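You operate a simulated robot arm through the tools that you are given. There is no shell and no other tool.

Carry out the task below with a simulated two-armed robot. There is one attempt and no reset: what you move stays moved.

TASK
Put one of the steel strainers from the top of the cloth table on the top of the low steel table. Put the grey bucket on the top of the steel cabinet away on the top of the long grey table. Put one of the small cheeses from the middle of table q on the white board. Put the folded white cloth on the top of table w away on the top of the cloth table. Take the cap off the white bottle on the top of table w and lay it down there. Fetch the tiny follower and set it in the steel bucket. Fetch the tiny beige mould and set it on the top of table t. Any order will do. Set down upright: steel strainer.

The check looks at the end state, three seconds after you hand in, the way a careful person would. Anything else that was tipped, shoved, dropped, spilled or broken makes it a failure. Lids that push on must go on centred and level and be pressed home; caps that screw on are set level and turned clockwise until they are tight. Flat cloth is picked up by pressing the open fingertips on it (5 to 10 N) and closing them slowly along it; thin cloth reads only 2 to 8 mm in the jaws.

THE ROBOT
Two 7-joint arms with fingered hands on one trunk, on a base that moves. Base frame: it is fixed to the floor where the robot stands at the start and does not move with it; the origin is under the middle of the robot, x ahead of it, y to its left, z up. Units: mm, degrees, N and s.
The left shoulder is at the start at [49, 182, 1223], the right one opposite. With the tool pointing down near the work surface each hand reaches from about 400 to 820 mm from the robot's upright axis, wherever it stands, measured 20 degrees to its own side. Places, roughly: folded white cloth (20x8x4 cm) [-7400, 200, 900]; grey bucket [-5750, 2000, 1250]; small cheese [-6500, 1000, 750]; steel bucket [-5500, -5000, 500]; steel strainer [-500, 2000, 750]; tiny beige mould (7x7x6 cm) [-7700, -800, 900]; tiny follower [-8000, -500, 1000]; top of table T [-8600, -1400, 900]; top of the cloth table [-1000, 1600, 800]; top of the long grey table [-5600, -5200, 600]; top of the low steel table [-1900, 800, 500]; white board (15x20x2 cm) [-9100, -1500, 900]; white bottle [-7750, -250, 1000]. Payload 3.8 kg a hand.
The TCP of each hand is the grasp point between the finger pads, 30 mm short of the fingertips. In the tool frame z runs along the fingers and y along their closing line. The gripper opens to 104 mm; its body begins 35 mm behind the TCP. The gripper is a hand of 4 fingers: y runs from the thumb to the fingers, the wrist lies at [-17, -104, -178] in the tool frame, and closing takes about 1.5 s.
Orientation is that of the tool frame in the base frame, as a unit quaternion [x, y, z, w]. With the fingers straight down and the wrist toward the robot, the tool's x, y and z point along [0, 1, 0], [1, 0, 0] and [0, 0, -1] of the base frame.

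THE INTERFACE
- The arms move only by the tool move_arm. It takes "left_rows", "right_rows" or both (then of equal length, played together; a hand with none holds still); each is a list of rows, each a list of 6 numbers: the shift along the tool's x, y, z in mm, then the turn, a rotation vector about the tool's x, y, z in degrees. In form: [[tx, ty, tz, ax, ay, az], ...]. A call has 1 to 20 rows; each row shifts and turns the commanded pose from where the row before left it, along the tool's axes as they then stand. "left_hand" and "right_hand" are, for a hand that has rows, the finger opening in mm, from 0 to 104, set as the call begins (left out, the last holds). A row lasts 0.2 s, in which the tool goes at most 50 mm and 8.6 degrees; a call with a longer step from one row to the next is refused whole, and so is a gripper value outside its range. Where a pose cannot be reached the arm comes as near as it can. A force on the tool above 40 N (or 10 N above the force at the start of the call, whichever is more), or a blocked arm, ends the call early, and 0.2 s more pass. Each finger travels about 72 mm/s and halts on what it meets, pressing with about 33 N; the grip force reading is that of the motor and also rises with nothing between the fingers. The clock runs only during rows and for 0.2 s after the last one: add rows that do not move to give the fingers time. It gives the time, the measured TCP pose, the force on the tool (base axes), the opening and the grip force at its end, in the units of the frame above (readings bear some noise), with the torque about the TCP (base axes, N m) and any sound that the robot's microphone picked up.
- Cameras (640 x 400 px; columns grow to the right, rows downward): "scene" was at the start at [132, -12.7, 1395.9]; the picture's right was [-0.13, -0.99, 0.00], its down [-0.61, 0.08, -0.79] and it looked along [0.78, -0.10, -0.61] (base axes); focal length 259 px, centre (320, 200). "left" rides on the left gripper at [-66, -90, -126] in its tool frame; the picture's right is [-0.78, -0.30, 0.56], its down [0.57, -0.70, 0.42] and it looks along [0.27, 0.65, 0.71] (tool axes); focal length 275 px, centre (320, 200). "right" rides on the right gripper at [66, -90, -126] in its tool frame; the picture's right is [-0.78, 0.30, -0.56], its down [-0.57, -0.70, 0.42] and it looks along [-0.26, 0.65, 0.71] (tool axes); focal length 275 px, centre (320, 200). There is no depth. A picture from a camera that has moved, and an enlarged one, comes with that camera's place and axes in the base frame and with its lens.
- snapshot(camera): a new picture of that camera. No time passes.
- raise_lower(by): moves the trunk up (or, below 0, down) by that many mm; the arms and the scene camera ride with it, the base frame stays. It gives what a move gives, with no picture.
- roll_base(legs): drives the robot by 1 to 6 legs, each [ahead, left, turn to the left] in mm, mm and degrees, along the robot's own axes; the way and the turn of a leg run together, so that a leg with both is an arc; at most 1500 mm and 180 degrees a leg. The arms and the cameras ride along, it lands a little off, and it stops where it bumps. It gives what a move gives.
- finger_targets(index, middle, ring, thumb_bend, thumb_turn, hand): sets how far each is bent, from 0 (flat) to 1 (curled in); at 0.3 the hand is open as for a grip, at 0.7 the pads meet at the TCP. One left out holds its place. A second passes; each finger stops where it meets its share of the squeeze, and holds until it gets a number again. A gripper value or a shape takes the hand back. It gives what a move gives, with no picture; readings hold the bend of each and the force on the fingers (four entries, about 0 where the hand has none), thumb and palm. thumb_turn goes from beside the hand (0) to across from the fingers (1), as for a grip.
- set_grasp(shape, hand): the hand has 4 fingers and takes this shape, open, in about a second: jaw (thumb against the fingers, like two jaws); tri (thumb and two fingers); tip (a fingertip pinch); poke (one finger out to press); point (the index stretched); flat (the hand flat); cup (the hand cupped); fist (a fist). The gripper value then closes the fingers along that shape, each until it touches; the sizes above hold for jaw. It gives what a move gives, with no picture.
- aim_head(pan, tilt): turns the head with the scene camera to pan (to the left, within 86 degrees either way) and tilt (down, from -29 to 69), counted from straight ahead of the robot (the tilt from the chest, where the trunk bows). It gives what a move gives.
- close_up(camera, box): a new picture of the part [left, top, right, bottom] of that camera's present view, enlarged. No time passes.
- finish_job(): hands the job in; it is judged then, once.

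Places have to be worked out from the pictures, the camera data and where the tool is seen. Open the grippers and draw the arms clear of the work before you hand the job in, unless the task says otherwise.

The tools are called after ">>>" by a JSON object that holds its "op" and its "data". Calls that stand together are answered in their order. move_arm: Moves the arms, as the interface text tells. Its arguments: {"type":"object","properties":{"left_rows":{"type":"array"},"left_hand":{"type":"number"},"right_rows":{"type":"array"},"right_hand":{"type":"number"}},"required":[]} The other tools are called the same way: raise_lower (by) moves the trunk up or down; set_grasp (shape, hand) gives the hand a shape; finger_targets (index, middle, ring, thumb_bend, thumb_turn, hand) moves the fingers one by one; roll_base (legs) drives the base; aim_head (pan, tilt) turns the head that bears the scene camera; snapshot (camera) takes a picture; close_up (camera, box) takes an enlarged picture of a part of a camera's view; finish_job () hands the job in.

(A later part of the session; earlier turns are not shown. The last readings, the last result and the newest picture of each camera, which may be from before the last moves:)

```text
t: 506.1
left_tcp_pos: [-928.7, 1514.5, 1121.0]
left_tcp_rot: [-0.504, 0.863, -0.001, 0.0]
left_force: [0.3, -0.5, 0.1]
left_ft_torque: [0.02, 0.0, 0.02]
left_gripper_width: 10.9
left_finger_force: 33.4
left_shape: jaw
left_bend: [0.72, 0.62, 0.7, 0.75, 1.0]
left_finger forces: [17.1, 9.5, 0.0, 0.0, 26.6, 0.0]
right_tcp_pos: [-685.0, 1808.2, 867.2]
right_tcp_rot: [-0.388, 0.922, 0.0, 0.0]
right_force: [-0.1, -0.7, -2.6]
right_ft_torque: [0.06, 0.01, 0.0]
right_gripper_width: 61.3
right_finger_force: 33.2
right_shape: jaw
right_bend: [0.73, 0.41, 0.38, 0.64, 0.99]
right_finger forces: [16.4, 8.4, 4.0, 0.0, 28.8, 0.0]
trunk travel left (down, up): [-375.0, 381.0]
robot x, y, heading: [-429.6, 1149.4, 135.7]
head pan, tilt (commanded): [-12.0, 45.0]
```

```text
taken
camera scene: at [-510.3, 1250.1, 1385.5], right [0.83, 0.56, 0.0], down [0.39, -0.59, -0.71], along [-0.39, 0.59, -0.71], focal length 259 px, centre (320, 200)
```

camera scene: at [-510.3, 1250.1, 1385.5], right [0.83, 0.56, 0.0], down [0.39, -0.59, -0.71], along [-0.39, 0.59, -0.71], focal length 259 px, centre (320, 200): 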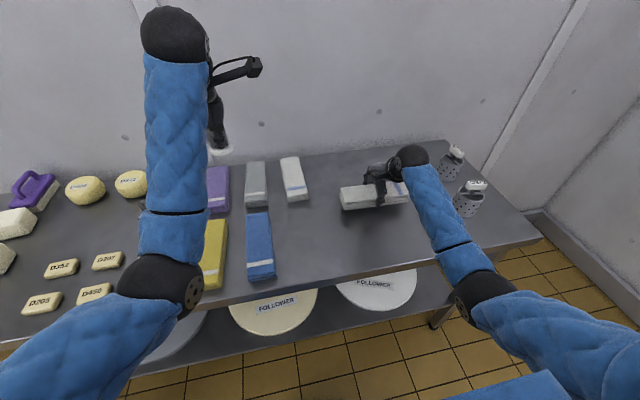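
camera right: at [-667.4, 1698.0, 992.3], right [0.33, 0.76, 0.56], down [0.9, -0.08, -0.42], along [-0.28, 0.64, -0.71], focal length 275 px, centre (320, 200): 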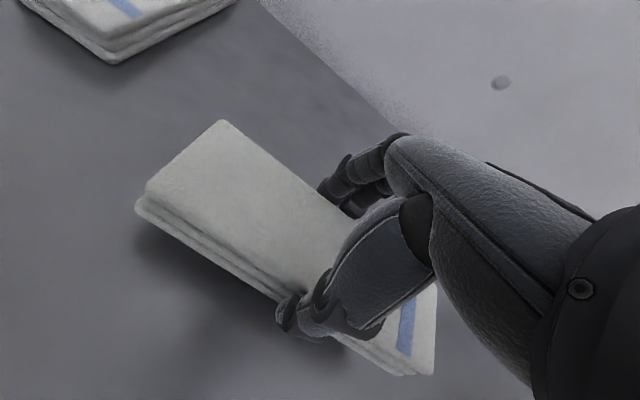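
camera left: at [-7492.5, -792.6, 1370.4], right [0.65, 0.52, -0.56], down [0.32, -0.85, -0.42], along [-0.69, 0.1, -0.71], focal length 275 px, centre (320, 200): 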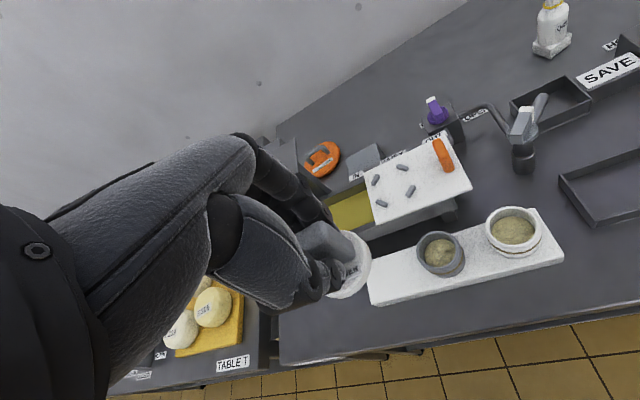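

Just above the free surface. I set it down slowly.

>>> {"op": "move_arm", "data": {"right_rows": [[0, 0, 8, 0, 0, 0], [0, 0, 8, 0, 0, 0], [0, 0, 5, 0, 0, 0], [0, 0, 4, 0, 0, 0], [0, 0, 0, 0, 0, 0]]}}

>>> {"op": "move_arm", "data": {"right_rows": [[0, 0, 3, 0, 0, 0], [0, 0, 3, 0, 0, 0], [0, 0, 3, 0, 0, 0], [0, 0, 0, 0, 0, 0]]}}

>>> {"op": "snapshot", "data": {"camera": "right"}}

```text
t: 507.3
left_tcp_pos: [-928.1, 1514.4, 1121.6]
left_tcp_rot: [-0.505, 0.863, -0.003, 0.0]
left_force: [-0.2, 0.0, -1.1]
left_ft_torque: [0.01, 0.0, -0.02]
left_gripper_width: 10.9
left_finger_force: 32.7
left_shape: jaw
left_bend: [0.72, 0.62, 0.7, 0.75, 1.0]
left_finger forces: [17.1, 9.4, 0.1, 0.1, 26.6, 0.0]
right_tcp_pos: [-685.5, 1808.2, 840.6]
right_tcp_rot: [-0.388, 0.922, 0.0, -0.001]
right_force: [0.4, -0.7, -2.0]
right_ft_torque: [0.02, -0.01, 0.0]
right_gripper_width: 61.4
right_finger_force: 33.0
right_shape: jaw
right_bend: [0.73, 0.41, 0.38, 0.64, 0.99]
right_finger forces: [16.5, 8.2, 4.1, 0.0, 28.8, 0.0]
trunk travel left (down, up): [-375.0, 381.0]
robot x, y, heading: [-432.4, 1148.9, 135.8]
head pan, tilt (commanded): [-12.0, 45.0]
```

```text
t: 508.3
left_tcp_pos: [-926.7, 1514.5, 1123.6]
left_tcp_rot: [-0.505, 0.863, 0.0, 0.001]
left_force: [-0.9, -1.1, -0.4]
left_ft_torque: [-0.03, -0.02, -0.01]
left_gripper_width: 11.1
left_finger_force: 33.2
left_shape: jaw
left_bend: [0.72, 0.62, 0.7, 0.75, 1.0]
left_finger forces: [17.2, 9.5, 0.0, 0.1, 26.5, 0.1]
right_tcp_pos: [-685.6, 1807.5, 836.0]
right_tcp_rot: [-0.388, 0.922, 0.004, -0.001]
right_force: [1.7, 0.4, 18.0]
right_ft_torque: [-0.05, -0.11, -0.03]
right_gripper_width: 61.1
right_finger_force: 33.3
right_shape: jaw
right_bend: [0.73, 0.41, 0.38, 0.63, 0.99]
right_finger forces: [17.4, 9.4, 4.9, 0.0, 31.9, 0.0]
trunk travel left (down, up): [-375.0, 381.0]
robot x, y, heading: [-429.4, 1150.9, 135.6]
head pan, tilt (commanded): [-12.0, 45.0]
```

```text
taken
camera right: at [-667.3, 1696.5, 960.6], right [0.33, 0.76, 0.56], down [0.9, -0.08, -0.43], along [-0.28, 0.65, -0.71], focal length 275 px, centre (320, 200)
```

right: 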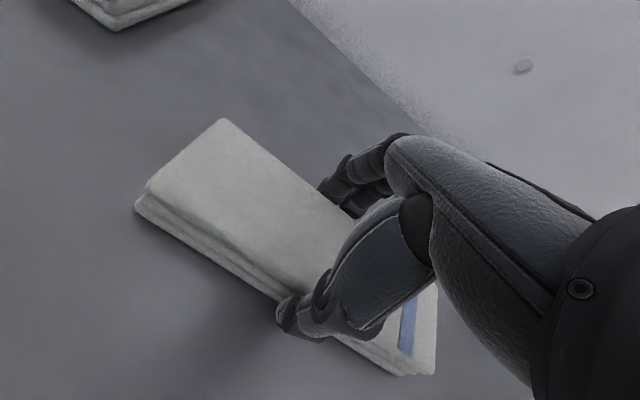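

The cloth rests on the cloth table (18 N). I relax 2 mm, open the hand and lift it away.

>>> {"op": "move_arm", "data": {"right_rows": [[0, 0, -3, 0, 0, 0], [0, 0, 0, 0, 0, 0], [0, 0, 0, 0, 0, 0], [0, 0, 0, 0, 0, 0], [0, 0, 0, 0, 0, 0], [0, 0, 0, 0, 0, 0]], "right_hand": 104}}

>>> {"op": "move_arm", "data": {"right_rows": [[0, 0, -10, 0, 0, 0], [0, 0, -25, 0, 0, 0], [0, 0, -40, 0, 0, 0], [0, 0, -45, 0, 0, 0], [0, 0, -45, 0, 0, 0], [0, 0, -45, 0, 0, 0], [0, 0, -45, 0, 0, 0]]}}

>>> {"op": "snapshot", "data": {"camera": "right"}}

>>> {"op": "snapshot", "data": {"camera": "scene"}}

```text
t: 509.7
left_tcp_pos: [-929.1, 1514.2, 1121.7]
left_tcp_rot: [-0.505, 0.863, -0.001, 0.0]
left_force: [0.4, 0.7, -0.3]
left_ft_torque: [-0.01, -0.01, 0.0]
left_gripper_width: 11.1
left_finger_force: 33.2
left_shape: jaw
left_bend: [0.72, 0.62, 0.7, 0.75, 1.0]
left_finger forces: [17.1, 9.4, 0.0, 0.0, 26.6, 0.1]
right_tcp_pos: [-685.6, 1808.1, 834.7]
right_tcp_rot: [-0.389, 0.921, 0.001, 0.0]
right_force: [0.0, 0.3, -0.9]
right_ft_torque: [0.0, 0.02, -0.01]
right_gripper_width: 103.6
right_finger_force: 0.1
right_shape: jaw
right_bend: [0.3, 0.3, 0.3, 0.3, 0.97]
right_finger forces: [0.0, 0.0, 0.0, 0.0, 0.0, 0.0]
trunk travel left (down, up): [-375.0, 381.0]
robot x, y, heading: [-433.2, 1149.7, 135.8]
head pan, tilt (commanded): [-12.0, 45.0]
```

```text
t: 511.3
left_tcp_pos: [-930.1, 1514.6, 1121.2]
left_tcp_rot: [-0.504, 0.864, -0.002, 0.001]
left_force: [0.8, -0.6, -0.3]
left_ft_torque: [0.03, 0.03, 0.0]
left_gripper_width: 11.1
left_finger_force: 32.5
left_shape: jaw
left_bend: [0.72, 0.62, 0.7, 0.75, 1.0]
left_finger forces: [17.1, 9.5, 0.1, 0.1, 26.5, 0.1]
right_tcp_pos: [-688.0, 1807.5, 1091.4]
right_tcp_rot: [-0.388, 0.921, 0.0, 0.002]
right_force: [0.5, -0.5, -0.2]
right_ft_torque: [0.0, -0.03, 0.0]
right_gripper_width: 103.7
right_finger_force: 0.0
right_shape: jaw
right_bend: [0.3, 0.3, 0.3, 0.3, 0.97]
right_finger forces: [0.0, 0.1, 0.1, 0.1, 0.0, 0.0]
trunk travel left (down, up): [-375.0, 381.0]
robot x, y, heading: [-433.3, 1146.1, 135.6]
head pan, tilt (commanded): [-12.0, 45.0]
```

```text
taken
camera right: at [-669.3, 1696.3, 1217.1], right [0.33, 0.76, 0.56], down [0.9, -0.08, -0.42], along [-0.28, 0.64, -0.71], focal length 275 px, centre (320, 200)
```

right: 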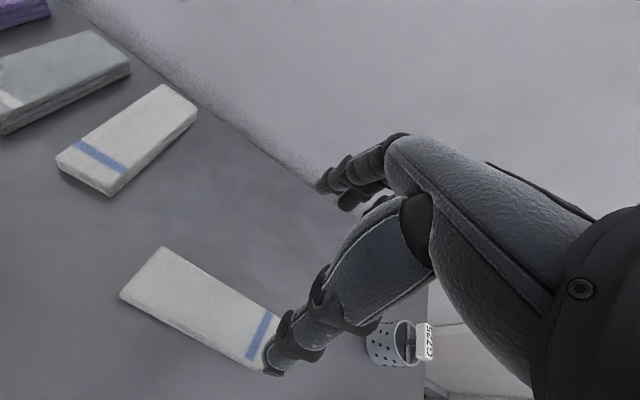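

```text
taken
camera scene: at [-510.3, 1249.4, 1385.5], right [0.83, 0.56, 0.0], down [0.39, -0.59, -0.71], along [-0.39, 0.59, -0.71], focal length 259 px, centre (320, 200)
```

scene: 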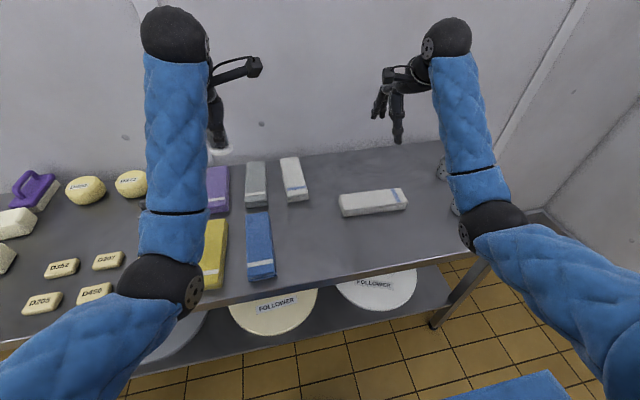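

The white cloth lies on the cloth table. Now for the grey bucket: I back out and retrace the way west.

>>> {"op": "roll_base", "data": {"legs": [[-420, 0, 0], [0, 0, 104], [990, 0, 0], [0, 0, -60]]}}

>>> {"op": "roll_base", "data": {"legs": [[900, 0, 0], [800, 0, 0], [0, 0, -43], [1300, 0, 0]]}}

>>> {"op": "aim_head", "data": {"pan": 30, "tilt": 20}}

>>> {"op": "snapshot", "data": {"camera": "scene"}}

```text
t: 525.6
left_tcp_pos: [-1210.8, -88.4, 1121.4]
left_tcp_rot: [0.799, -0.601, 0.002, 0.0]
left_force: [-1.0, -0.4, -0.6]
left_ft_torque: [-0.02, 0.01, 0.03]
left_gripper_width: 11.1
left_finger_force: 33.2
left_shape: jaw
left_bend: [0.72, 0.63, 0.7, 0.76, 1.0]
left_finger forces: [16.8, 9.4, 0.0, 0.0, 26.3, 0.0]
right_tcp_pos: [-1249.6, 290.4, 1091.4]
right_tcp_rot: [0.714, -0.7, 0.001, 0.0]
right_force: [-0.8, -0.5, 0.6]
right_ft_torque: [-0.01, 0.03, 0.01]
right_gripper_width: 103.7
right_finger_force: 0.0
right_shape: jaw
right_bend: [0.3, 0.3, 0.3, 0.3, 0.97]
right_finger forces: [0.0, 0.0, 0.0, 0.1, 0.0, 0.0]
trunk travel left (down, up): [-375.0, 381.0]
robot x, y, heading: [-604.7, 10.3, -178.9]
head pan, tilt (commanded): [-12.0, 45.0]
```

```text
t: 542.5
left_tcp_pos: [-3807.4, 1182.3, 1120.9]
left_tcp_rot: [-0.524, 0.852, -0.002, 0.0]
left_force: [-0.2, 0.5, -0.5]
left_ft_torque: [0.02, 0.0, 0.0]
left_gripper_width: 11.3
left_finger_force: 33.6
left_shape: jaw
left_bend: [0.72, 0.63, 0.7, 0.76, 1.0]
left_finger forces: [16.9, 9.4, 0.0, 0.1, 26.3, 0.0]
right_tcp_pos: [-3581.2, 1485.8, 1091.0]
right_tcp_rot: [-0.409, 0.912, 0.0, 0.0]
right_force: [-1.0, 0.4, 0.0]
right_ft_torque: [0.03, 0.03, 0.01]
right_gripper_width: 103.6
right_finger_force: 0.1
right_shape: jaw
right_bend: [0.3, 0.3, 0.3, 0.3, 0.97]
right_finger forces: [0.0, 0.0, 0.1, 0.1, 0.1, 0.1]
trunk travel left (down, up): [-375.0, 381.0]
robot x, y, heading: [-3293.8, 838.1, 138.4]
head pan, tilt (commanded): [-12.0, 45.0]
```

```text
t: 543.6
left_tcp_pos: [-3806.7, 1180.9, 1121.1]
left_tcp_rot: [-0.524, 0.852, -0.002, 0.001]
left_force: [-0.1, 0.6, -0.4]
left_ft_torque: [-0.01, 0.0, -0.01]
left_gripper_width: 10.9
left_finger_force: 33.1
left_shape: jaw
left_bend: [0.72, 0.63, 0.7, 0.76, 1.0]
left_finger forces: [16.8, 9.3, 0.0, 0.0, 26.3, 0.0]
right_tcp_pos: [-3579.7, 1486.2, 1090.0]
right_tcp_rot: [-0.41, 0.912, 0.0, 0.0]
right_force: [-0.3, -0.3, -0.4]
right_ft_torque: [0.02, 0.0, -0.01]
right_gripper_width: 103.6
right_finger_force: 0.1
right_shape: jaw
right_bend: [0.3, 0.3, 0.3, 0.3, 0.97]
right_finger forces: [0.1, 0.1, 0.0, 0.0, 0.1, 0.0]
trunk travel left (down, up): [-375.0, 381.0]
robot x, y, heading: [-3294.3, 840.5, 138.5]
head pan, tilt (commanded): [30.0, 20.0]
```

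```text
taken
camera scene: at [-3420.1, 889.5, 1424.1], right [0.2, 0.98, 0.0], down [0.34, -0.07, -0.94], along [-0.92, 0.19, -0.34], focal length 259 px, centre (320, 200)
```

scene: 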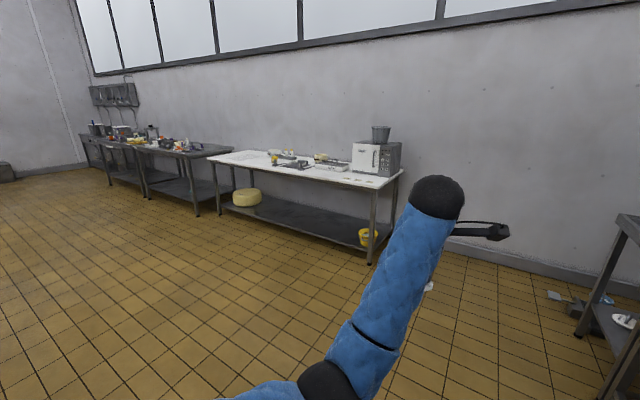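

The cabinet with the grey bucket stands at table Q's right end (bucket ≈[-5780, 1968]). I drive there.

>>> {"op": "roll_base", "data": {"legs": [[0, 0, 31], [900, 0, 0], [880, 0, 0], [0, 0, -34]]}}

>>> {"op": "raise_lower", "data": {"by": 200}}

>>> {"op": "aim_head", "data": {"pan": 0, "tilt": 22}}

>>> {"op": "snapshot", "data": {"camera": "scene"}}

```text
t: 555.6
left_tcp_pos: [-5536.2, 1507.9, 1121.2]
left_tcp_rot: [-0.511, 0.859, -0.002, 0.001]
left_force: [1.3, 0.0, -0.7]
left_ft_torque: [0.01, -0.03, -0.01]
left_gripper_width: 11.3
left_finger_force: 32.9
left_shape: jaw
left_bend: [0.72, 0.63, 0.7, 0.76, 1.0]
left_finger forces: [16.9, 9.4, 0.0, 0.0, 26.3, 0.0]
right_tcp_pos: [-5300.7, 1803.2, 1090.6]
right_tcp_rot: [-0.395, 0.919, 0.0, 0.001]
right_force: [0.1, 0.5, 0.6]
right_ft_torque: [0.01, 0.02, -0.01]
right_gripper_width: 103.9
right_finger_force: 0.1
right_shape: jaw
right_bend: [0.3, 0.3, 0.3, 0.3, 0.97]
right_finger forces: [0.0, 0.0, 0.0, 0.1, 0.1, 0.1]
trunk travel left (down, up): [-375.0, 381.0]
robot x, y, heading: [-5035.6, 1150.7, 136.7]
head pan, tilt (commanded): [30.0, 20.0]
```

```text
t: 557.8
left_tcp_pos: [-5537.7, 1507.3, 1321.2]
left_tcp_rot: [-0.512, 0.859, -0.001, 0.0]
left_force: [0.1, 0.0, -0.7]
left_ft_torque: [0.04, -0.05, -0.02]
left_gripper_width: 11.2
left_finger_force: 32.7
left_shape: jaw
left_bend: [0.72, 0.63, 0.7, 0.76, 1.0]
left_finger forces: [17.0, 9.4, 0.1, 0.1, 26.3, 0.0]
right_tcp_pos: [-5299.5, 1803.7, 1290.6]
right_tcp_rot: [-0.395, 0.919, 0.0, 0.0]
right_force: [-0.1, 0.0, 0.1]
right_ft_torque: [-0.01, 0.0, -0.03]
right_gripper_width: 103.8
right_finger_force: 0.0
right_shape: jaw
right_bend: [0.3, 0.3, 0.3, 0.3, 0.97]
right_finger forces: [0.0, 0.0, 0.1, 0.0, 0.0, 0.0]
trunk travel left (down, up): [-575.0, 181.0]
robot x, y, heading: [-5034.2, 1150.2, 136.7]
head pan, tilt (commanded): [30.0, 20.0]
```

```text
t: 558.7
left_tcp_pos: [-5536.0, 1507.7, 1321.2]
left_tcp_rot: [-0.511, 0.859, -0.002, 0.001]
left_force: [-0.2, -0.8, -0.4]
left_ft_torque: [-0.04, -0.01, -0.03]
left_gripper_width: 11.0
left_finger_force: 33.4
left_shape: jaw
left_bend: [0.72, 0.63, 0.7, 0.76, 1.0]
left_finger forces: [16.9, 9.4, 0.0, 0.1, 26.3, 0.1]
right_tcp_pos: [-5300.3, 1804.1, 1291.7]
right_tcp_rot: [-0.395, 0.919, 0.001, 0.0]
right_force: [-0.1, -0.7, -0.2]
right_ft_torque: [0.0, 0.02, 0.02]
right_gripper_width: 103.5
right_finger_force: 0.1
right_shape: jaw
right_bend: [0.3, 0.3, 0.3, 0.3, 0.97]
right_finger forces: [0.0, 0.1, 0.1, 0.1, 0.0, 0.0]
trunk travel left (down, up): [-575.0, 181.0]
robot x, y, heading: [-5032.9, 1151.1, 136.6]
head pan, tilt (commanded): [0.0, 22.0]
```

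```text
taken
camera scene: at [-5112.4, 1223.3, 1622.0], right [0.69, 0.73, 0.0], down [0.27, -0.26, -0.93], along [-0.67, 0.64, -0.37], focal length 259 px, centre (320, 200)
```

scene: 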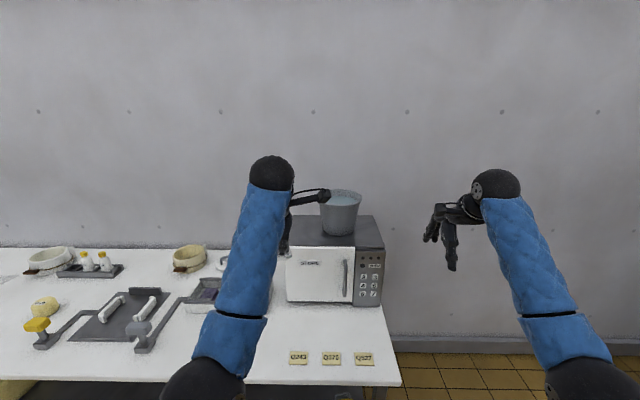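

The grey bucket seems to hold water. I zoom in.

>>> {"op": "close_up", "data": {"camera": "scene", "box": [260, 150, 420, 250]}}

>>> {"op": "snapshot", "data": {"camera": "right"}}

>>> {"op": "snapshot", "data": {"camera": "left"}}

```text
4.00 times, centred on (340, 200) of scene
camera zoom: at [-5112.4, 1223.3, 1622.0], right [0.69, 0.73, 0.0], down [0.27, -0.26, -0.93], along [-0.67, 0.64, -0.37], focal length 1037 px, centre (240, 200)
```

zoom: 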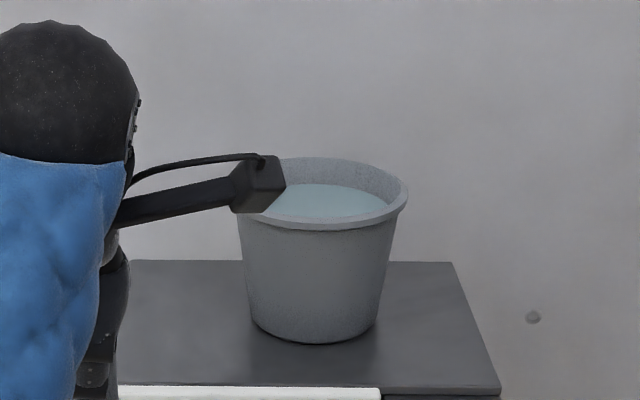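

```text
taken
camera right: at [-5280.9, 1693.6, 1416.5], right [0.32, 0.77, 0.56], down [0.9, -0.07, -0.42], along [-0.29, 0.64, -0.71], focal length 275 px, centre (320, 200)
```

right: 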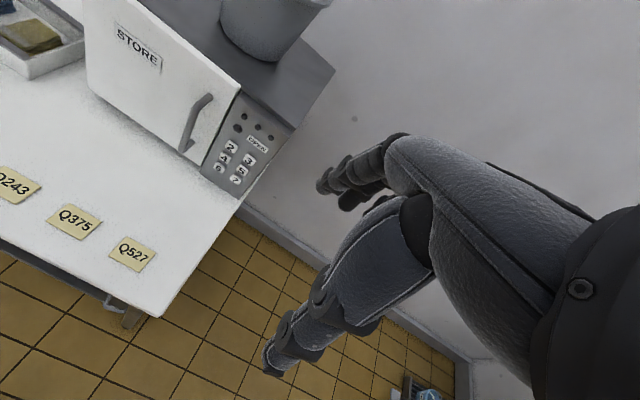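

```text
taken
camera left: at [-5427.4, 1523.6, 1446.3], right [0.63, 0.54, -0.56], down [0.34, -0.84, -0.42], along [-0.69, 0.08, -0.72], focal length 275 px, centre (320, 200)
```

left: 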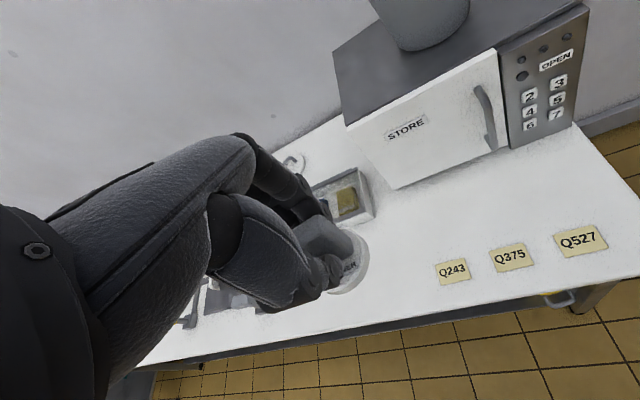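

The bucket is open and full of water, about 180 mm across with no handle: it needs both hands. So I deliver the tiny follower first and come back for it. I turn south and look for the way.

>>> {"op": "roll_base", "data": {"legs": [[-150, 0, 0], [0, 0, 110], [950, 0, 0], [950, 0, 0]]}}

>>> {"op": "aim_head", "data": {"pan": 0, "tilt": 18}}

>>> {"op": "snapshot", "data": {"camera": "scene"}}

>>> {"op": "aim_head", "data": {"pan": 55, "tilt": 18}}

>>> {"op": "snapshot", "data": {"camera": "scene"}}

```text
t: 573.9
left_tcp_pos: [-5733.3, -1329.6, 1321.1]
left_tcp_rot: [0.999, -0.053, 0.001, -0.002]
left_force: [-0.2, 0.4, -1.3]
left_ft_torque: [-0.02, 0.0, 0.01]
left_gripper_width: 11.2
left_finger_force: 33.2
left_shape: jaw
left_bend: [0.72, 0.63, 0.7, 0.76, 1.0]
left_finger forces: [17.1, 9.4, 0.0, 0.0, 26.4, 0.1]
right_tcp_pos: [-6097.5, -1223.9, 1291.2]
right_tcp_rot: [0.983, -0.183, 0.0, 0.0]
right_force: [0.0, 0.1, -0.1]
right_ft_torque: [-0.01, 0.05, -0.06]
right_gripper_width: 103.8
right_finger_force: 0.2
right_shape: jaw
right_bend: [0.3, 0.3, 0.3, 0.3, 0.97]
right_finger forces: [0.1, 0.0, 0.0, 0.0, 0.0, 0.1]
trunk travel left (down, up): [-575.0, 181.0]
robot x, y, heading: [-5594.8, -728.6, -111.0]
head pan, tilt (commanded): [0.0, 22.0]
```

```text
t: 574.6
left_tcp_pos: [-5733.0, -1329.9, 1321.6]
left_tcp_rot: [0.999, -0.054, 0.001, -0.002]
left_force: [-0.4, -0.1, 0.5]
left_ft_torque: [0.01, 0.04, 0.01]
left_gripper_width: 10.9
left_finger_force: 32.7
left_shape: jaw
left_bend: [0.72, 0.63, 0.7, 0.76, 1.0]
left_finger forces: [16.9, 9.4, 0.0, 0.1, 26.4, 0.0]
right_tcp_pos: [-6098.2, -1224.6, 1290.2]
right_tcp_rot: [0.983, -0.183, -0.001, 0.0]
right_force: [0.0, 0.1, -0.5]
right_ft_torque: [-0.03, 0.0, 0.0]
right_gripper_width: 103.7
right_finger_force: 0.2
right_shape: jaw
right_bend: [0.3, 0.3, 0.3, 0.3, 0.97]
right_finger forces: [0.0, 0.0, 0.1, 0.0, 0.0, 0.0]
trunk travel left (down, up): [-575.0, 181.0]
robot x, y, heading: [-5595.2, -726.6, -111.1]
head pan, tilt (commanded): [0.0, 18.0]
```

```text
taken
camera scene: at [-5635.0, -830.2, 1628.5], right [-0.93, 0.36, 0.0], down [0.11, 0.29, -0.95], along [-0.34, -0.89, -0.31], focal length 259 px, centre (320, 200)
```

scene: 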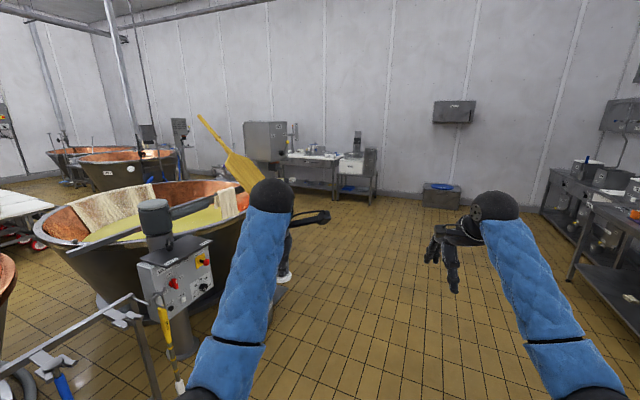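

```text
t: 575.8
left_tcp_pos: [-5732.6, -1331.0, 1321.8]
left_tcp_rot: [0.999, -0.053, 0.001, -0.001]
left_force: [0.8, 0.8, -1.0]
left_ft_torque: [0.0, 0.0, 0.0]
left_gripper_width: 11.0
left_finger_force: 32.9
left_shape: jaw
left_bend: [0.72, 0.63, 0.7, 0.76, 1.0]
left_finger forces: [16.9, 9.3, 0.0, 0.0, 26.4, 0.1]
right_tcp_pos: [-6097.3, -1224.3, 1290.5]
right_tcp_rot: [0.983, -0.183, 0.0, 0.0]
right_force: [-0.5, 0.3, 0.7]
right_ft_torque: [0.04, -0.01, -0.01]
right_gripper_width: 103.6
right_finger_force: 0.2
right_shape: jaw
right_bend: [0.3, 0.3, 0.3, 0.3, 0.97]
right_finger forces: [0.0, 0.1, 0.1, 0.0, 0.1, 0.0]
trunk travel left (down, up): [-575.0, 181.0]
robot x, y, heading: [-5598.1, -726.8, -110.9]
head pan, tilt (commanded): [55.0, 18.0]
```

```text
taken
camera scene: at [-5549.3, -820.3, 1628.6], right [-0.83, -0.56, 0.0], down [-0.17, 0.26, -0.95], along [0.53, -0.79, -0.31], focal length 259 px, centre (320, 200)
```

scene: 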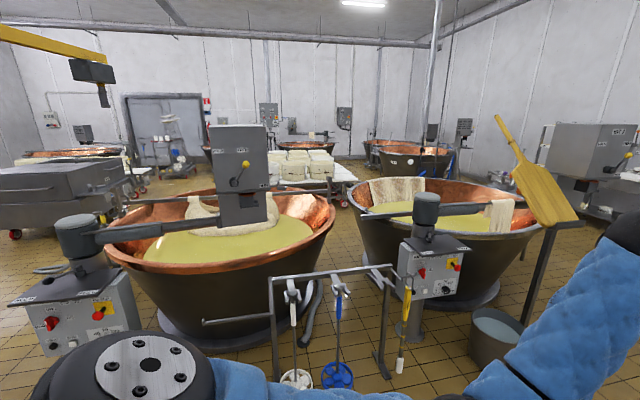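

Copper vats stand to the left; the long grey table lies behind the big one. I pass it on the right (west) side.

>>> {"op": "raise_lower", "data": {"by": -200}}

>>> {"op": "roll_base", "data": {"legs": [[0, 0, -6], [1050, 0, 0], [1050, 0, 0], [0, 0, 20]]}}

>>> {"op": "aim_head", "data": {"pan": 20, "tilt": 15}}

>>> {"op": "snapshot", "data": {"camera": "scene"}}

```text
t: 578.0
left_tcp_pos: [-5732.8, -1328.6, 1122.4]
left_tcp_rot: [0.999, -0.054, 0.001, -0.001]
left_force: [0.0, -0.8, -0.5]
left_ft_torque: [-0.02, 0.01, -0.02]
left_gripper_width: 11.1
left_finger_force: 33.5
left_shape: jaw
left_bend: [0.72, 0.63, 0.7, 0.76, 1.0]
left_finger forces: [16.9, 9.4, 0.1, 0.0, 26.3, 0.0]
right_tcp_pos: [-6096.2, -1222.8, 1090.0]
right_tcp_rot: [0.983, -0.183, 0.0, 0.0]
right_force: [-0.4, 0.0, -0.1]
right_ft_torque: [0.01, -0.01, 0.04]
right_gripper_width: 103.5
right_finger_force: 0.1
right_shape: jaw
right_bend: [0.3, 0.3, 0.3, 0.3, 0.97]
right_finger forces: [0.0, 0.1, 0.0, 0.1, 0.0, 0.0]
trunk travel left (down, up): [-375.0, 381.0]
robot x, y, heading: [-5595.3, -730.8, -111.0]
head pan, tilt (commanded): [55.0, 18.0]
```

```text
t: 589.8
left_tcp_pos: [-6531.0, -3171.3, 1121.5]
left_tcp_rot: [0.998, 0.068, 0.001, -0.001]
left_force: [0.6, 0.7, -1.0]
left_ft_torque: [-0.02, 0.01, -0.01]
left_gripper_width: 10.9
left_finger_force: 33.2
left_shape: jaw
left_bend: [0.72, 0.63, 0.7, 0.76, 1.0]
left_finger forces: [17.0, 9.5, 0.0, 0.1, 26.4, 0.1]
right_tcp_pos: [-6911.9, -3156.4, 1091.4]
right_tcp_rot: [0.998, -0.062, -0.001, -0.001]
right_force: [0.2, -0.6, -0.2]
right_ft_torque: [0.03, 0.03, 0.01]
right_gripper_width: 103.8
right_finger_force: 0.0
right_shape: jaw
right_bend: [0.3, 0.3, 0.3, 0.3, 0.97]
right_finger forces: [0.0, 0.1, 0.0, 0.0, 0.0, 0.1]
trunk travel left (down, up): [-375.0, 381.0]
robot x, y, heading: [-6542.6, -2553.2, -96.8]
head pan, tilt (commanded): [55.0, 18.0]
```

```text
t: 590.9
left_tcp_pos: [-6532.0, -3172.3, 1121.5]
left_tcp_rot: [0.998, 0.068, 0.001, -0.002]
left_force: [-0.3, 0.2, -0.5]
left_ft_torque: [0.0, 0.0, -0.02]
left_gripper_width: 10.9
left_finger_force: 33.0
left_shape: jaw
left_bend: [0.72, 0.63, 0.7, 0.76, 1.0]
left_finger forces: [17.0, 9.6, 0.0, 0.0, 26.4, 0.0]
right_tcp_pos: [-6912.3, -3157.9, 1091.5]
right_tcp_rot: [0.998, -0.062, 0.0, -0.001]
right_force: [-0.7, 0.1, 0.3]
right_ft_torque: [0.01, 0.02, -0.01]
right_gripper_width: 103.8
right_finger_force: 0.0
right_shape: jaw
right_bend: [0.3, 0.3, 0.3, 0.3, 0.97]
right_finger forces: [0.0, 0.0, 0.0, 0.0, 0.1, 0.1]
trunk travel left (down, up): [-375.0, 381.0]
robot x, y, heading: [-6539.2, -2551.9, -97.3]
head pan, tilt (commanded): [20.0, 15.0]
```

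```text
taken
camera scene: at [-6529.0, -2694.1, 1432.3], right [-0.97, -0.22, 0.0], down [-0.06, 0.25, -0.97], along [0.22, -0.94, -0.26], focal length 259 px, centre (320, 200)
```

scene: 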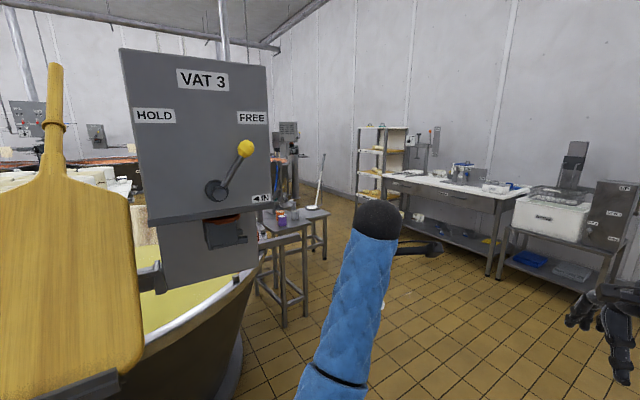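

I see small grey tables behind the vat's control box. I zoom to find the long grey table and the steel bucket.

>>> {"op": "close_up", "data": {"camera": "scene", "box": [230, 150, 390, 330]}}

>>> {"op": "aim_head", "data": {"pan": 60, "tilt": 30}}

>>> {"op": "snapshot", "data": {"camera": "scene"}}

```text
2.22 times, centred on (310, 240) of scene
camera zoom: at [-6529.0, -2694.1, 1432.3], right [-0.97, -0.22, 0.0], down [-0.06, 0.25, -0.97], along [0.22, -0.94, -0.26], focal length 576 px, centre (342, 111)
```

zoom: 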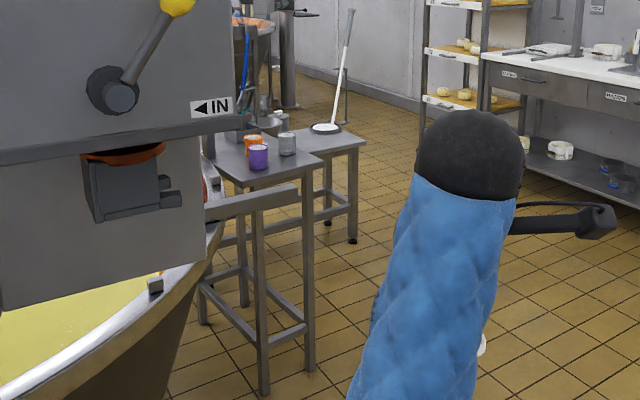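

```text
t: 591.9
left_tcp_pos: [-6531.9, -3172.1, 1122.3]
left_tcp_rot: [0.998, 0.068, 0.001, -0.003]
left_force: [-0.4, -0.2, -1.0]
left_ft_torque: [0.0, 0.03, 0.0]
left_gripper_width: 11.1
left_finger_force: 32.3
left_shape: jaw
left_bend: [0.72, 0.63, 0.7, 0.76, 1.0]
left_finger forces: [17.0, 9.6, 0.1, 0.2, 26.4, 0.1]
right_tcp_pos: [-6911.5, -3156.7, 1089.8]
right_tcp_rot: [0.998, -0.062, 0.0, 0.0]
right_force: [0.0, -0.1, 0.8]
right_ft_torque: [-0.03, 0.01, -0.01]
right_gripper_width: 103.9
right_finger_force: 0.0
right_shape: jaw
right_bend: [0.3, 0.3, 0.3, 0.3, 0.97]
right_finger forces: [0.0, 0.0, 0.0, 0.1, 0.0, 0.1]
trunk travel left (down, up): [-375.0, 381.0]
robot x, y, heading: [-6545.0, -2555.5, -97.3]
head pan, tilt (commanded): [60.0, 30.0]
```

```text
taken
camera scene: at [-6477.8, -2657.7, 1408.2], right [-0.6, -0.8, 0.0], down [-0.4, 0.3, -0.87], along [0.69, -0.52, -0.5], focal length 259 px, centre (320, 200)
```

scene: 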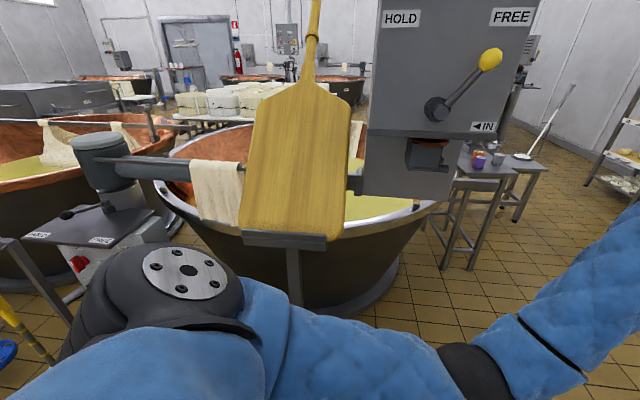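

I move on ahead past the vat and look left.

>>> {"op": "roll_base", "data": {"legs": [[1100, -100, 0]]}}

>>> {"op": "aim_head", "data": {"pan": 45, "tilt": 25}}

>>> {"op": "snapshot", "data": {"camera": "scene"}}

```text
t: 597.7
left_tcp_pos: [-6758.6, -4273.1, 1121.7]
left_tcp_rot: [0.997, 0.071, 0.001, -0.001]
left_force: [0.4, -0.6, -0.2]
left_ft_torque: [0.02, 0.01, -0.03]
left_gripper_width: 10.6
left_finger_force: 32.6
left_shape: jaw
left_bend: [0.72, 0.63, 0.7, 0.76, 1.0]
left_finger forces: [17.0, 9.6, 0.1, 0.0, 26.5, 0.0]
right_tcp_pos: [-7139.3, -4260.7, 1091.8]
right_tcp_rot: [0.998, -0.058, 0.0, 0.0]
right_force: [0.2, -0.6, -0.6]
right_ft_torque: [0.03, 0.03, 0.02]
right_gripper_width: 103.7
right_finger_force: 0.0
right_shape: jaw
right_bend: [0.3, 0.3, 0.3, 0.3, 0.97]
right_finger forces: [0.1, 0.0, 0.1, 0.0, 0.1, 0.1]
trunk travel left (down, up): [-375.0, 381.0]
robot x, y, heading: [-6778.0, -3657.2, -96.3]
head pan, tilt (commanded): [60.0, 30.0]
```

```text
t: 598.4
left_tcp_pos: [-6760.5, -4271.8, 1121.7]
left_tcp_rot: [0.997, 0.073, 0.001, -0.002]
left_force: [-0.2, -0.7, -0.9]
left_ft_torque: [0.01, 0.05, 0.02]
left_gripper_width: 11.2
left_finger_force: 32.7
left_shape: jaw
left_bend: [0.72, 0.63, 0.7, 0.76, 1.0]
left_finger forces: [16.9, 9.4, 0.0, 0.0, 26.4, 0.0]
right_tcp_pos: [-7138.9, -4260.8, 1091.8]
right_tcp_rot: [0.998, -0.057, 0.0, 0.0]
right_force: [0.0, -0.4, -0.2]
right_ft_torque: [0.02, -0.01, 0.01]
right_gripper_width: 103.8
right_finger_force: 0.0
right_shape: jaw
right_bend: [0.3, 0.3, 0.3, 0.3, 0.97]
right_finger forces: [0.0, 0.0, 0.0, 0.0, 0.0, 0.0]
trunk travel left (down, up): [-375.0, 381.0]
robot x, y, heading: [-6779.0, -3654.4, -96.3]
head pan, tilt (commanded): [45.0, 25.0]
```

```text
taken
camera scene: at [-6726.0, -3775.7, 1416.1], right [-0.78, -0.62, 0.0], down [-0.26, 0.33, -0.91], along [0.56, -0.71, -0.42], focal length 259 px, centre (320, 200)
```

scene: 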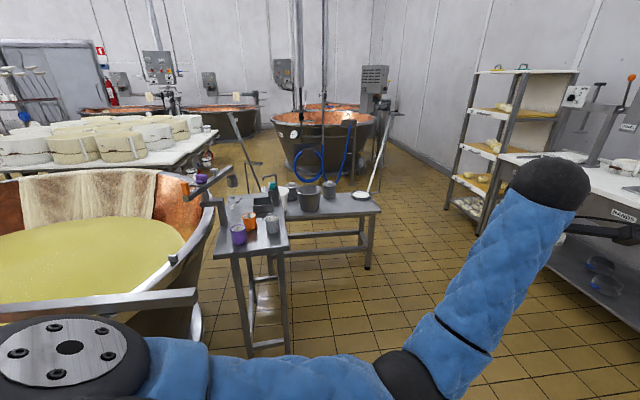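

There is the long grey table with a steel bucket on it, behind a small tall table with cups. I zoom.

>>> {"op": "close_up", "data": {"camera": "scene", "box": [200, 150, 400, 275]}}

```text
3.20 times, centred on (300, 212) of scene
camera zoom: at [-6726.0, -3775.7, 1416.1], right [-0.78, -0.62, 0.0], down [-0.26, 0.33, -0.91], along [0.56, -0.71, -0.42], focal length 830 px, centre (384, 160)
```

zoom: 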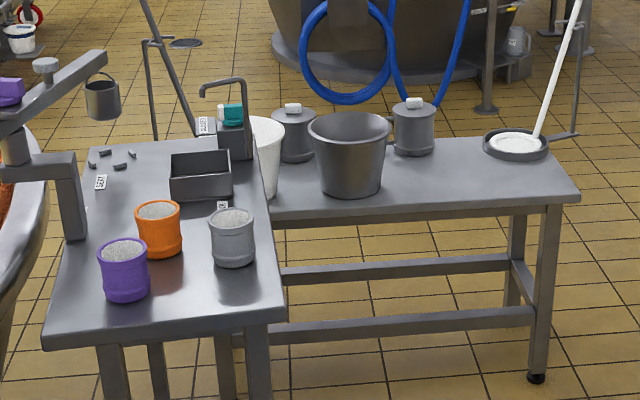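

The steel bucket is near [-5660, -5000] on the lower long table; the tall cup table stands left in front. I go round to the free side on the right and face the long table.

>>> {"op": "roll_base", "data": {"legs": [[983, 250, 0], [0, 0, 51]]}}

>>> {"op": "aim_head", "data": {"pan": 15, "tilt": 30}}

>>> {"op": "snapshot", "data": {"camera": "scene"}}

```text
t: 606.0
left_tcp_pos: [-6137.6, -5023.4, 1121.8]
left_tcp_rot: [0.863, 0.505, 0.0, -0.002]
left_force: [0.1, 0.2, -0.7]
left_ft_torque: [0.01, -0.01, -0.03]
left_gripper_width: 11.2
left_finger_force: 33.3
left_shape: jaw
left_bend: [0.72, 0.63, 0.7, 0.76, 1.0]
left_finger forces: [17.0, 9.5, 0.0, 0.1, 26.4, 0.0]
right_tcp_pos: [-6377.4, -5316.5, 1091.4]
right_tcp_rot: [0.921, 0.389, 0.0, 0.0]
right_force: [0.6, -0.3, -0.1]
right_ft_torque: [0.04, -0.02, 0.04]
right_gripper_width: 103.6
right_finger_force: 0.0
right_shape: jaw
right_bend: [0.3, 0.3, 0.3, 0.3, 0.97]
right_finger forces: [0.0, 0.1, 0.0, 0.0, 0.1, 0.1]
trunk travel left (down, up): [-375.0, 381.0]
robot x, y, heading: [-6637.4, -4660.3, -44.1]
head pan, tilt (commanded): [45.0, 25.0]
```

```text
t: 607.0
left_tcp_pos: [-6136.4, -5024.0, 1121.3]
left_tcp_rot: [0.863, 0.506, 0.0, -0.002]
left_force: [-0.5, -1.0, -0.8]
left_ft_torque: [0.02, 0.0, -0.01]
left_gripper_width: 11.4
left_finger_force: 33.4
left_shape: jaw
left_bend: [0.72, 0.63, 0.7, 0.76, 1.0]
left_finger forces: [16.9, 9.6, 0.1, 0.0, 26.5, 0.1]
right_tcp_pos: [-6379.6, -5317.2, 1091.1]
right_tcp_rot: [0.922, 0.388, 0.0, -0.001]
right_force: [0.0, 0.3, 0.9]
right_ft_torque: [0.01, -0.01, -0.01]
right_gripper_width: 103.6
right_finger_force: 0.1
right_shape: jaw
right_bend: [0.3, 0.3, 0.3, 0.3, 0.97]
right_finger forces: [0.1, 0.0, 0.0, 0.0, 0.0, 0.0]
trunk travel left (down, up): [-375.0, 381.0]
robot x, y, heading: [-6633.1, -4660.5, -44.3]
head pan, tilt (commanded): [15.0, 30.0]
```

```text
taken
camera scene: at [-6524.3, -4738.6, 1408.1], right [-0.49, -0.87, 0.0], down [-0.44, 0.24, -0.87], along [0.76, -0.42, -0.5], focal length 259 px, centre (320, 200)
```

scene: 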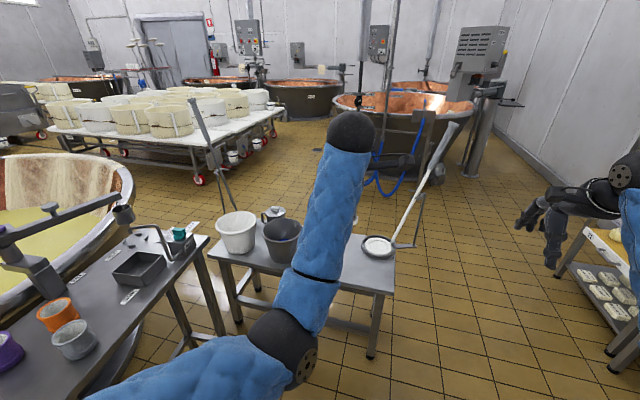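

I have the steel bucket, white bucket and skimmer in view. I close in diagonally to the left.

>>> {"op": "roll_base", "data": {"legs": [[340, 255, 0]]}}

>>> {"op": "aim_head", "data": {"pan": 20, "tilt": 42}}

>>> {"op": "snapshot", "data": {"camera": "scene"}}

>>> {"op": "snapshot", "data": {"camera": "left"}}

```text
t: 609.5
left_tcp_pos: [-5718.5, -5073.3, 1120.8]
left_tcp_rot: [0.861, 0.508, -0.001, -0.002]
left_force: [0.3, -0.4, -1.1]
left_ft_torque: [-0.02, 0.04, 0.01]
left_gripper_width: 10.9
left_finger_force: 33.2
left_shape: jaw
left_bend: [0.72, 0.63, 0.7, 0.76, 1.0]
left_finger forces: [17.1, 9.5, 0.1, 0.0, 26.5, 0.1]
right_tcp_pos: [-5958.2, -5368.3, 1090.8]
right_tcp_rot: [0.92, 0.392, -0.001, 0.001]
right_force: [0.2, 0.2, -0.4]
right_ft_torque: [0.0, 0.02, -0.02]
right_gripper_width: 103.7
right_finger_force: 0.1
right_shape: jaw
right_bend: [0.3, 0.3, 0.3, 0.3, 0.97]
right_finger forces: [0.1, 0.0, 0.0, 0.0, 0.1, 0.1]
trunk travel left (down, up): [-375.0, 381.0]
robot x, y, heading: [-6222.3, -4714.2, -43.8]
head pan, tilt (commanded): [15.0, 30.0]
```

```text
t: 610.3
left_tcp_pos: [-5719.3, -5073.3, 1121.7]
left_tcp_rot: [0.862, 0.508, 0.0, -0.003]
left_force: [0.5, 0.7, -0.3]
left_ft_torque: [0.02, 0.0, 0.02]
left_gripper_width: 11.1
left_finger_force: 32.8
left_shape: jaw
left_bend: [0.72, 0.63, 0.7, 0.76, 1.0]
left_finger forces: [16.9, 9.5, 0.1, 0.0, 26.5, 0.0]
right_tcp_pos: [-5957.0, -5368.6, 1090.2]
right_tcp_rot: [0.92, 0.391, 0.0, 0.0]
right_force: [-0.9, 0.0, 0.1]
right_ft_torque: [0.02, -0.02, -0.03]
right_gripper_width: 103.6
right_finger_force: 0.1
right_shape: jaw
right_bend: [0.3, 0.3, 0.3, 0.3, 0.97]
right_finger forces: [0.1, 0.0, 0.1, 0.0, 0.1, 0.0]
trunk travel left (down, up): [-375.0, 381.0]
robot x, y, heading: [-6217.8, -4711.5, -43.8]
head pan, tilt (commanded): [20.0, 42.0]
```

```text
taken
camera scene: at [-6110.7, -4780.8, 1389.9], right [-0.4, -0.91, 0.0], down [-0.61, 0.27, -0.74], along [0.68, -0.3, -0.67], focal length 259 px, centre (320, 200)
```

scene: 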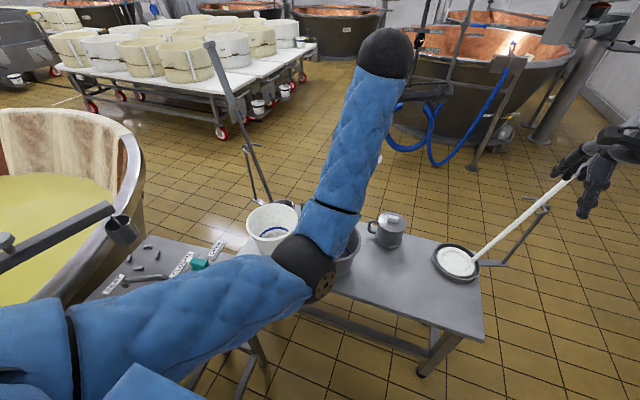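

```text
taken
camera left: at [-5829.8, -5086.7, 1246.4], right [-0.64, -0.53, -0.56], down [-0.34, 0.84, -0.42], along [0.69, -0.08, -0.72], focal length 275 px, centre (320, 200)
```

left: 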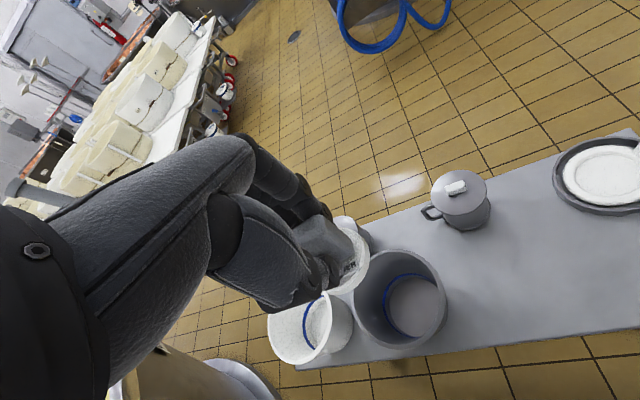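

The steel bucket is empty and within reach of the left hand. I shift the base 60 mm right for elbow room, then bring the follower over the bucket.

>>> {"op": "roll_base", "data": {"legs": [[0, -60, 0]]}}

>>> {"op": "move_arm", "data": {"left_rows": [[30, 15, 0, 0, 0, 0], [35, 16, 0, 0, 0, 0], [35, 16, 0, 0, 0, 0], [0, 0, 0, 0, 0, 0]]}}

>>> {"op": "snapshot", "data": {"camera": "left"}}

>>> {"op": "snapshot", "data": {"camera": "scene"}}

```text
t: 611.3
left_tcp_pos: [-5762.7, -5119.0, 1122.5]
left_tcp_rot: [0.862, 0.507, 0.001, -0.002]
left_force: [-1.1, -1.0, -0.3]
left_ft_torque: [0.02, -0.02, 0.0]
left_gripper_width: 11.2
left_finger_force: 32.9
left_shape: jaw
left_bend: [0.72, 0.63, 0.7, 0.76, 1.0]
left_finger forces: [17.0, 9.5, 0.0, 0.0, 26.5, 0.0]
right_tcp_pos: [-6004.4, -5413.3, 1090.1]
right_tcp_rot: [0.921, 0.39, 0.001, 0.0]
right_force: [-0.7, -0.1, -0.7]
right_ft_torque: [-0.01, -0.02, 0.01]
right_gripper_width: 103.5
right_finger_force: 0.0
right_shape: jaw
right_bend: [0.3, 0.3, 0.3, 0.3, 0.97]
right_finger forces: [0.1, 0.0, 0.0, 0.1, 0.0, 0.0]
trunk travel left (down, up): [-375.0, 381.0]
robot x, y, heading: [-6266.1, -4756.5, -43.9]
head pan, tilt (commanded): [20.0, 42.0]
```

```text
t: 612.3
left_tcp_pos: [-5671.8, -5053.3, 1122.4]
left_tcp_rot: [0.862, 0.507, 0.0, -0.001]
left_force: [0.7, -0.2, 0.0]
left_ft_torque: [0.0, 0.0, -0.01]
left_gripper_width: 11.0
left_finger_force: 32.7
left_shape: jaw
left_bend: [0.72, 0.63, 0.7, 0.76, 1.0]
left_finger forces: [16.9, 9.5, 0.0, 0.1, 26.5, 0.0]
right_tcp_pos: [-6001.8, -5411.8, 1091.8]
right_tcp_rot: [0.921, 0.39, 0.0, -0.001]
right_force: [-0.1, 0.6, -0.6]
right_ft_torque: [0.03, 0.01, -0.04]
right_gripper_width: 103.6
right_finger_force: 0.1
right_shape: jaw
right_bend: [0.3, 0.3, 0.3, 0.3, 0.97]
right_finger forces: [0.1, 0.1, 0.1, 0.1, 0.0, 0.1]
trunk travel left (down, up): [-375.0, 381.0]
robot x, y, heading: [-6259.5, -4757.1, -44.0]
head pan, tilt (commanded): [20.0, 42.0]
```

```text
taken
camera left: at [-5782.8, -5067.7, 1247.5], right [-0.64, -0.53, -0.56], down [-0.33, 0.84, -0.42], along [0.69, -0.08, -0.71], focal length 275 px, centre (320, 200)
```

left: 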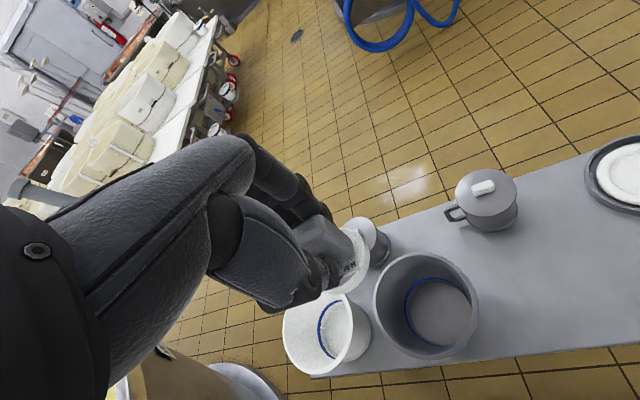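

```text
taken
camera scene: at [-6153.6, -4825.2, 1389.9], right [-0.41, -0.91, 0.0], down [-0.61, 0.27, -0.74], along [0.68, -0.3, -0.67], focal length 259 px, centre (320, 200)
```

scene: 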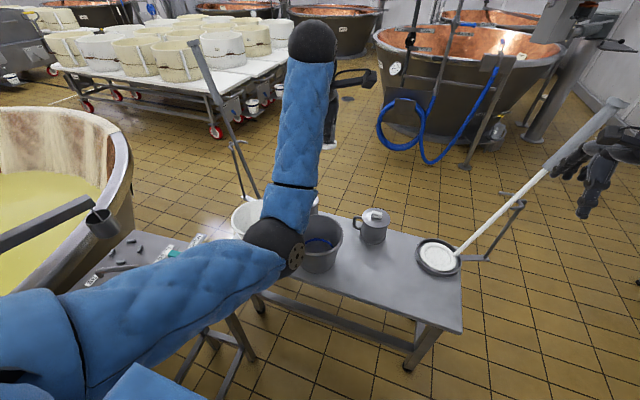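

My right hand is near the skimmer's long handle, so I draw it back first.

>>> {"op": "move_arm", "data": {"right_rows": [[0, -30, -20, 0, 0, 0], [0, -40, -20, 0, 0, 0], [0, -40, -20, 0, 0, 0], [0, -40, -20, 0, 0, 0], [0, 0, 0, 0, 0, 0]]}}

>>> {"op": "snapshot", "data": {"camera": "scene"}}

```text
t: 613.5
left_tcp_pos: [-5672.2, -5055.3, 1121.4]
left_tcp_rot: [0.862, 0.507, 0.0, -0.002]
left_force: [1.2, 0.5, -0.6]
left_ft_torque: [0.02, 0.01, 0.0]
left_gripper_width: 11.4
left_finger_force: 33.1
left_shape: jaw
left_bend: [0.72, 0.63, 0.7, 0.76, 1.0]
left_finger forces: [17.1, 9.5, 0.1, 0.0, 26.5, 0.1]
right_tcp_pos: [-6110.5, -5306.5, 1169.1]
right_tcp_rot: [0.921, 0.39, -0.001, -0.001]
right_force: [-0.7, 0.5, 0.1]
right_ft_torque: [0.0, 0.0, -0.01]
right_gripper_width: 104.1
right_finger_force: 0.1
right_shape: jaw
right_bend: [0.3, 0.3, 0.3, 0.3, 0.97]
right_finger forces: [0.0, 0.0, 0.0, 0.0, 0.0, 0.1]
trunk travel left (down, up): [-375.0, 381.0]
robot x, y, heading: [-6259.6, -4756.0, -43.8]
head pan, tilt (commanded): [20.0, 42.0]
```

```text
taken
camera scene: at [-6152.5, -4825.3, 1389.7], right [-0.41, -0.91, 0.0], down [-0.61, 0.27, -0.74], along [0.68, -0.3, -0.67], focal length 259 px, centre (320, 200)
```

scene: 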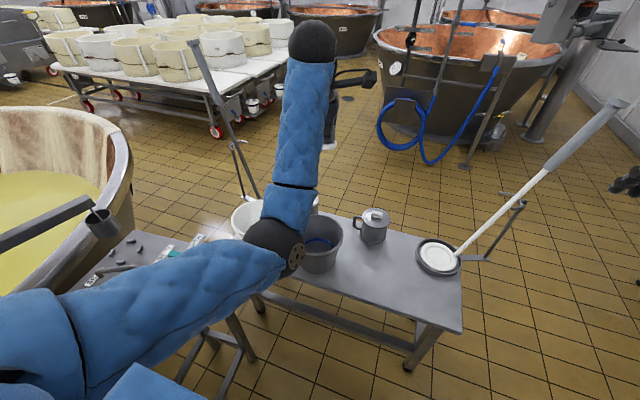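

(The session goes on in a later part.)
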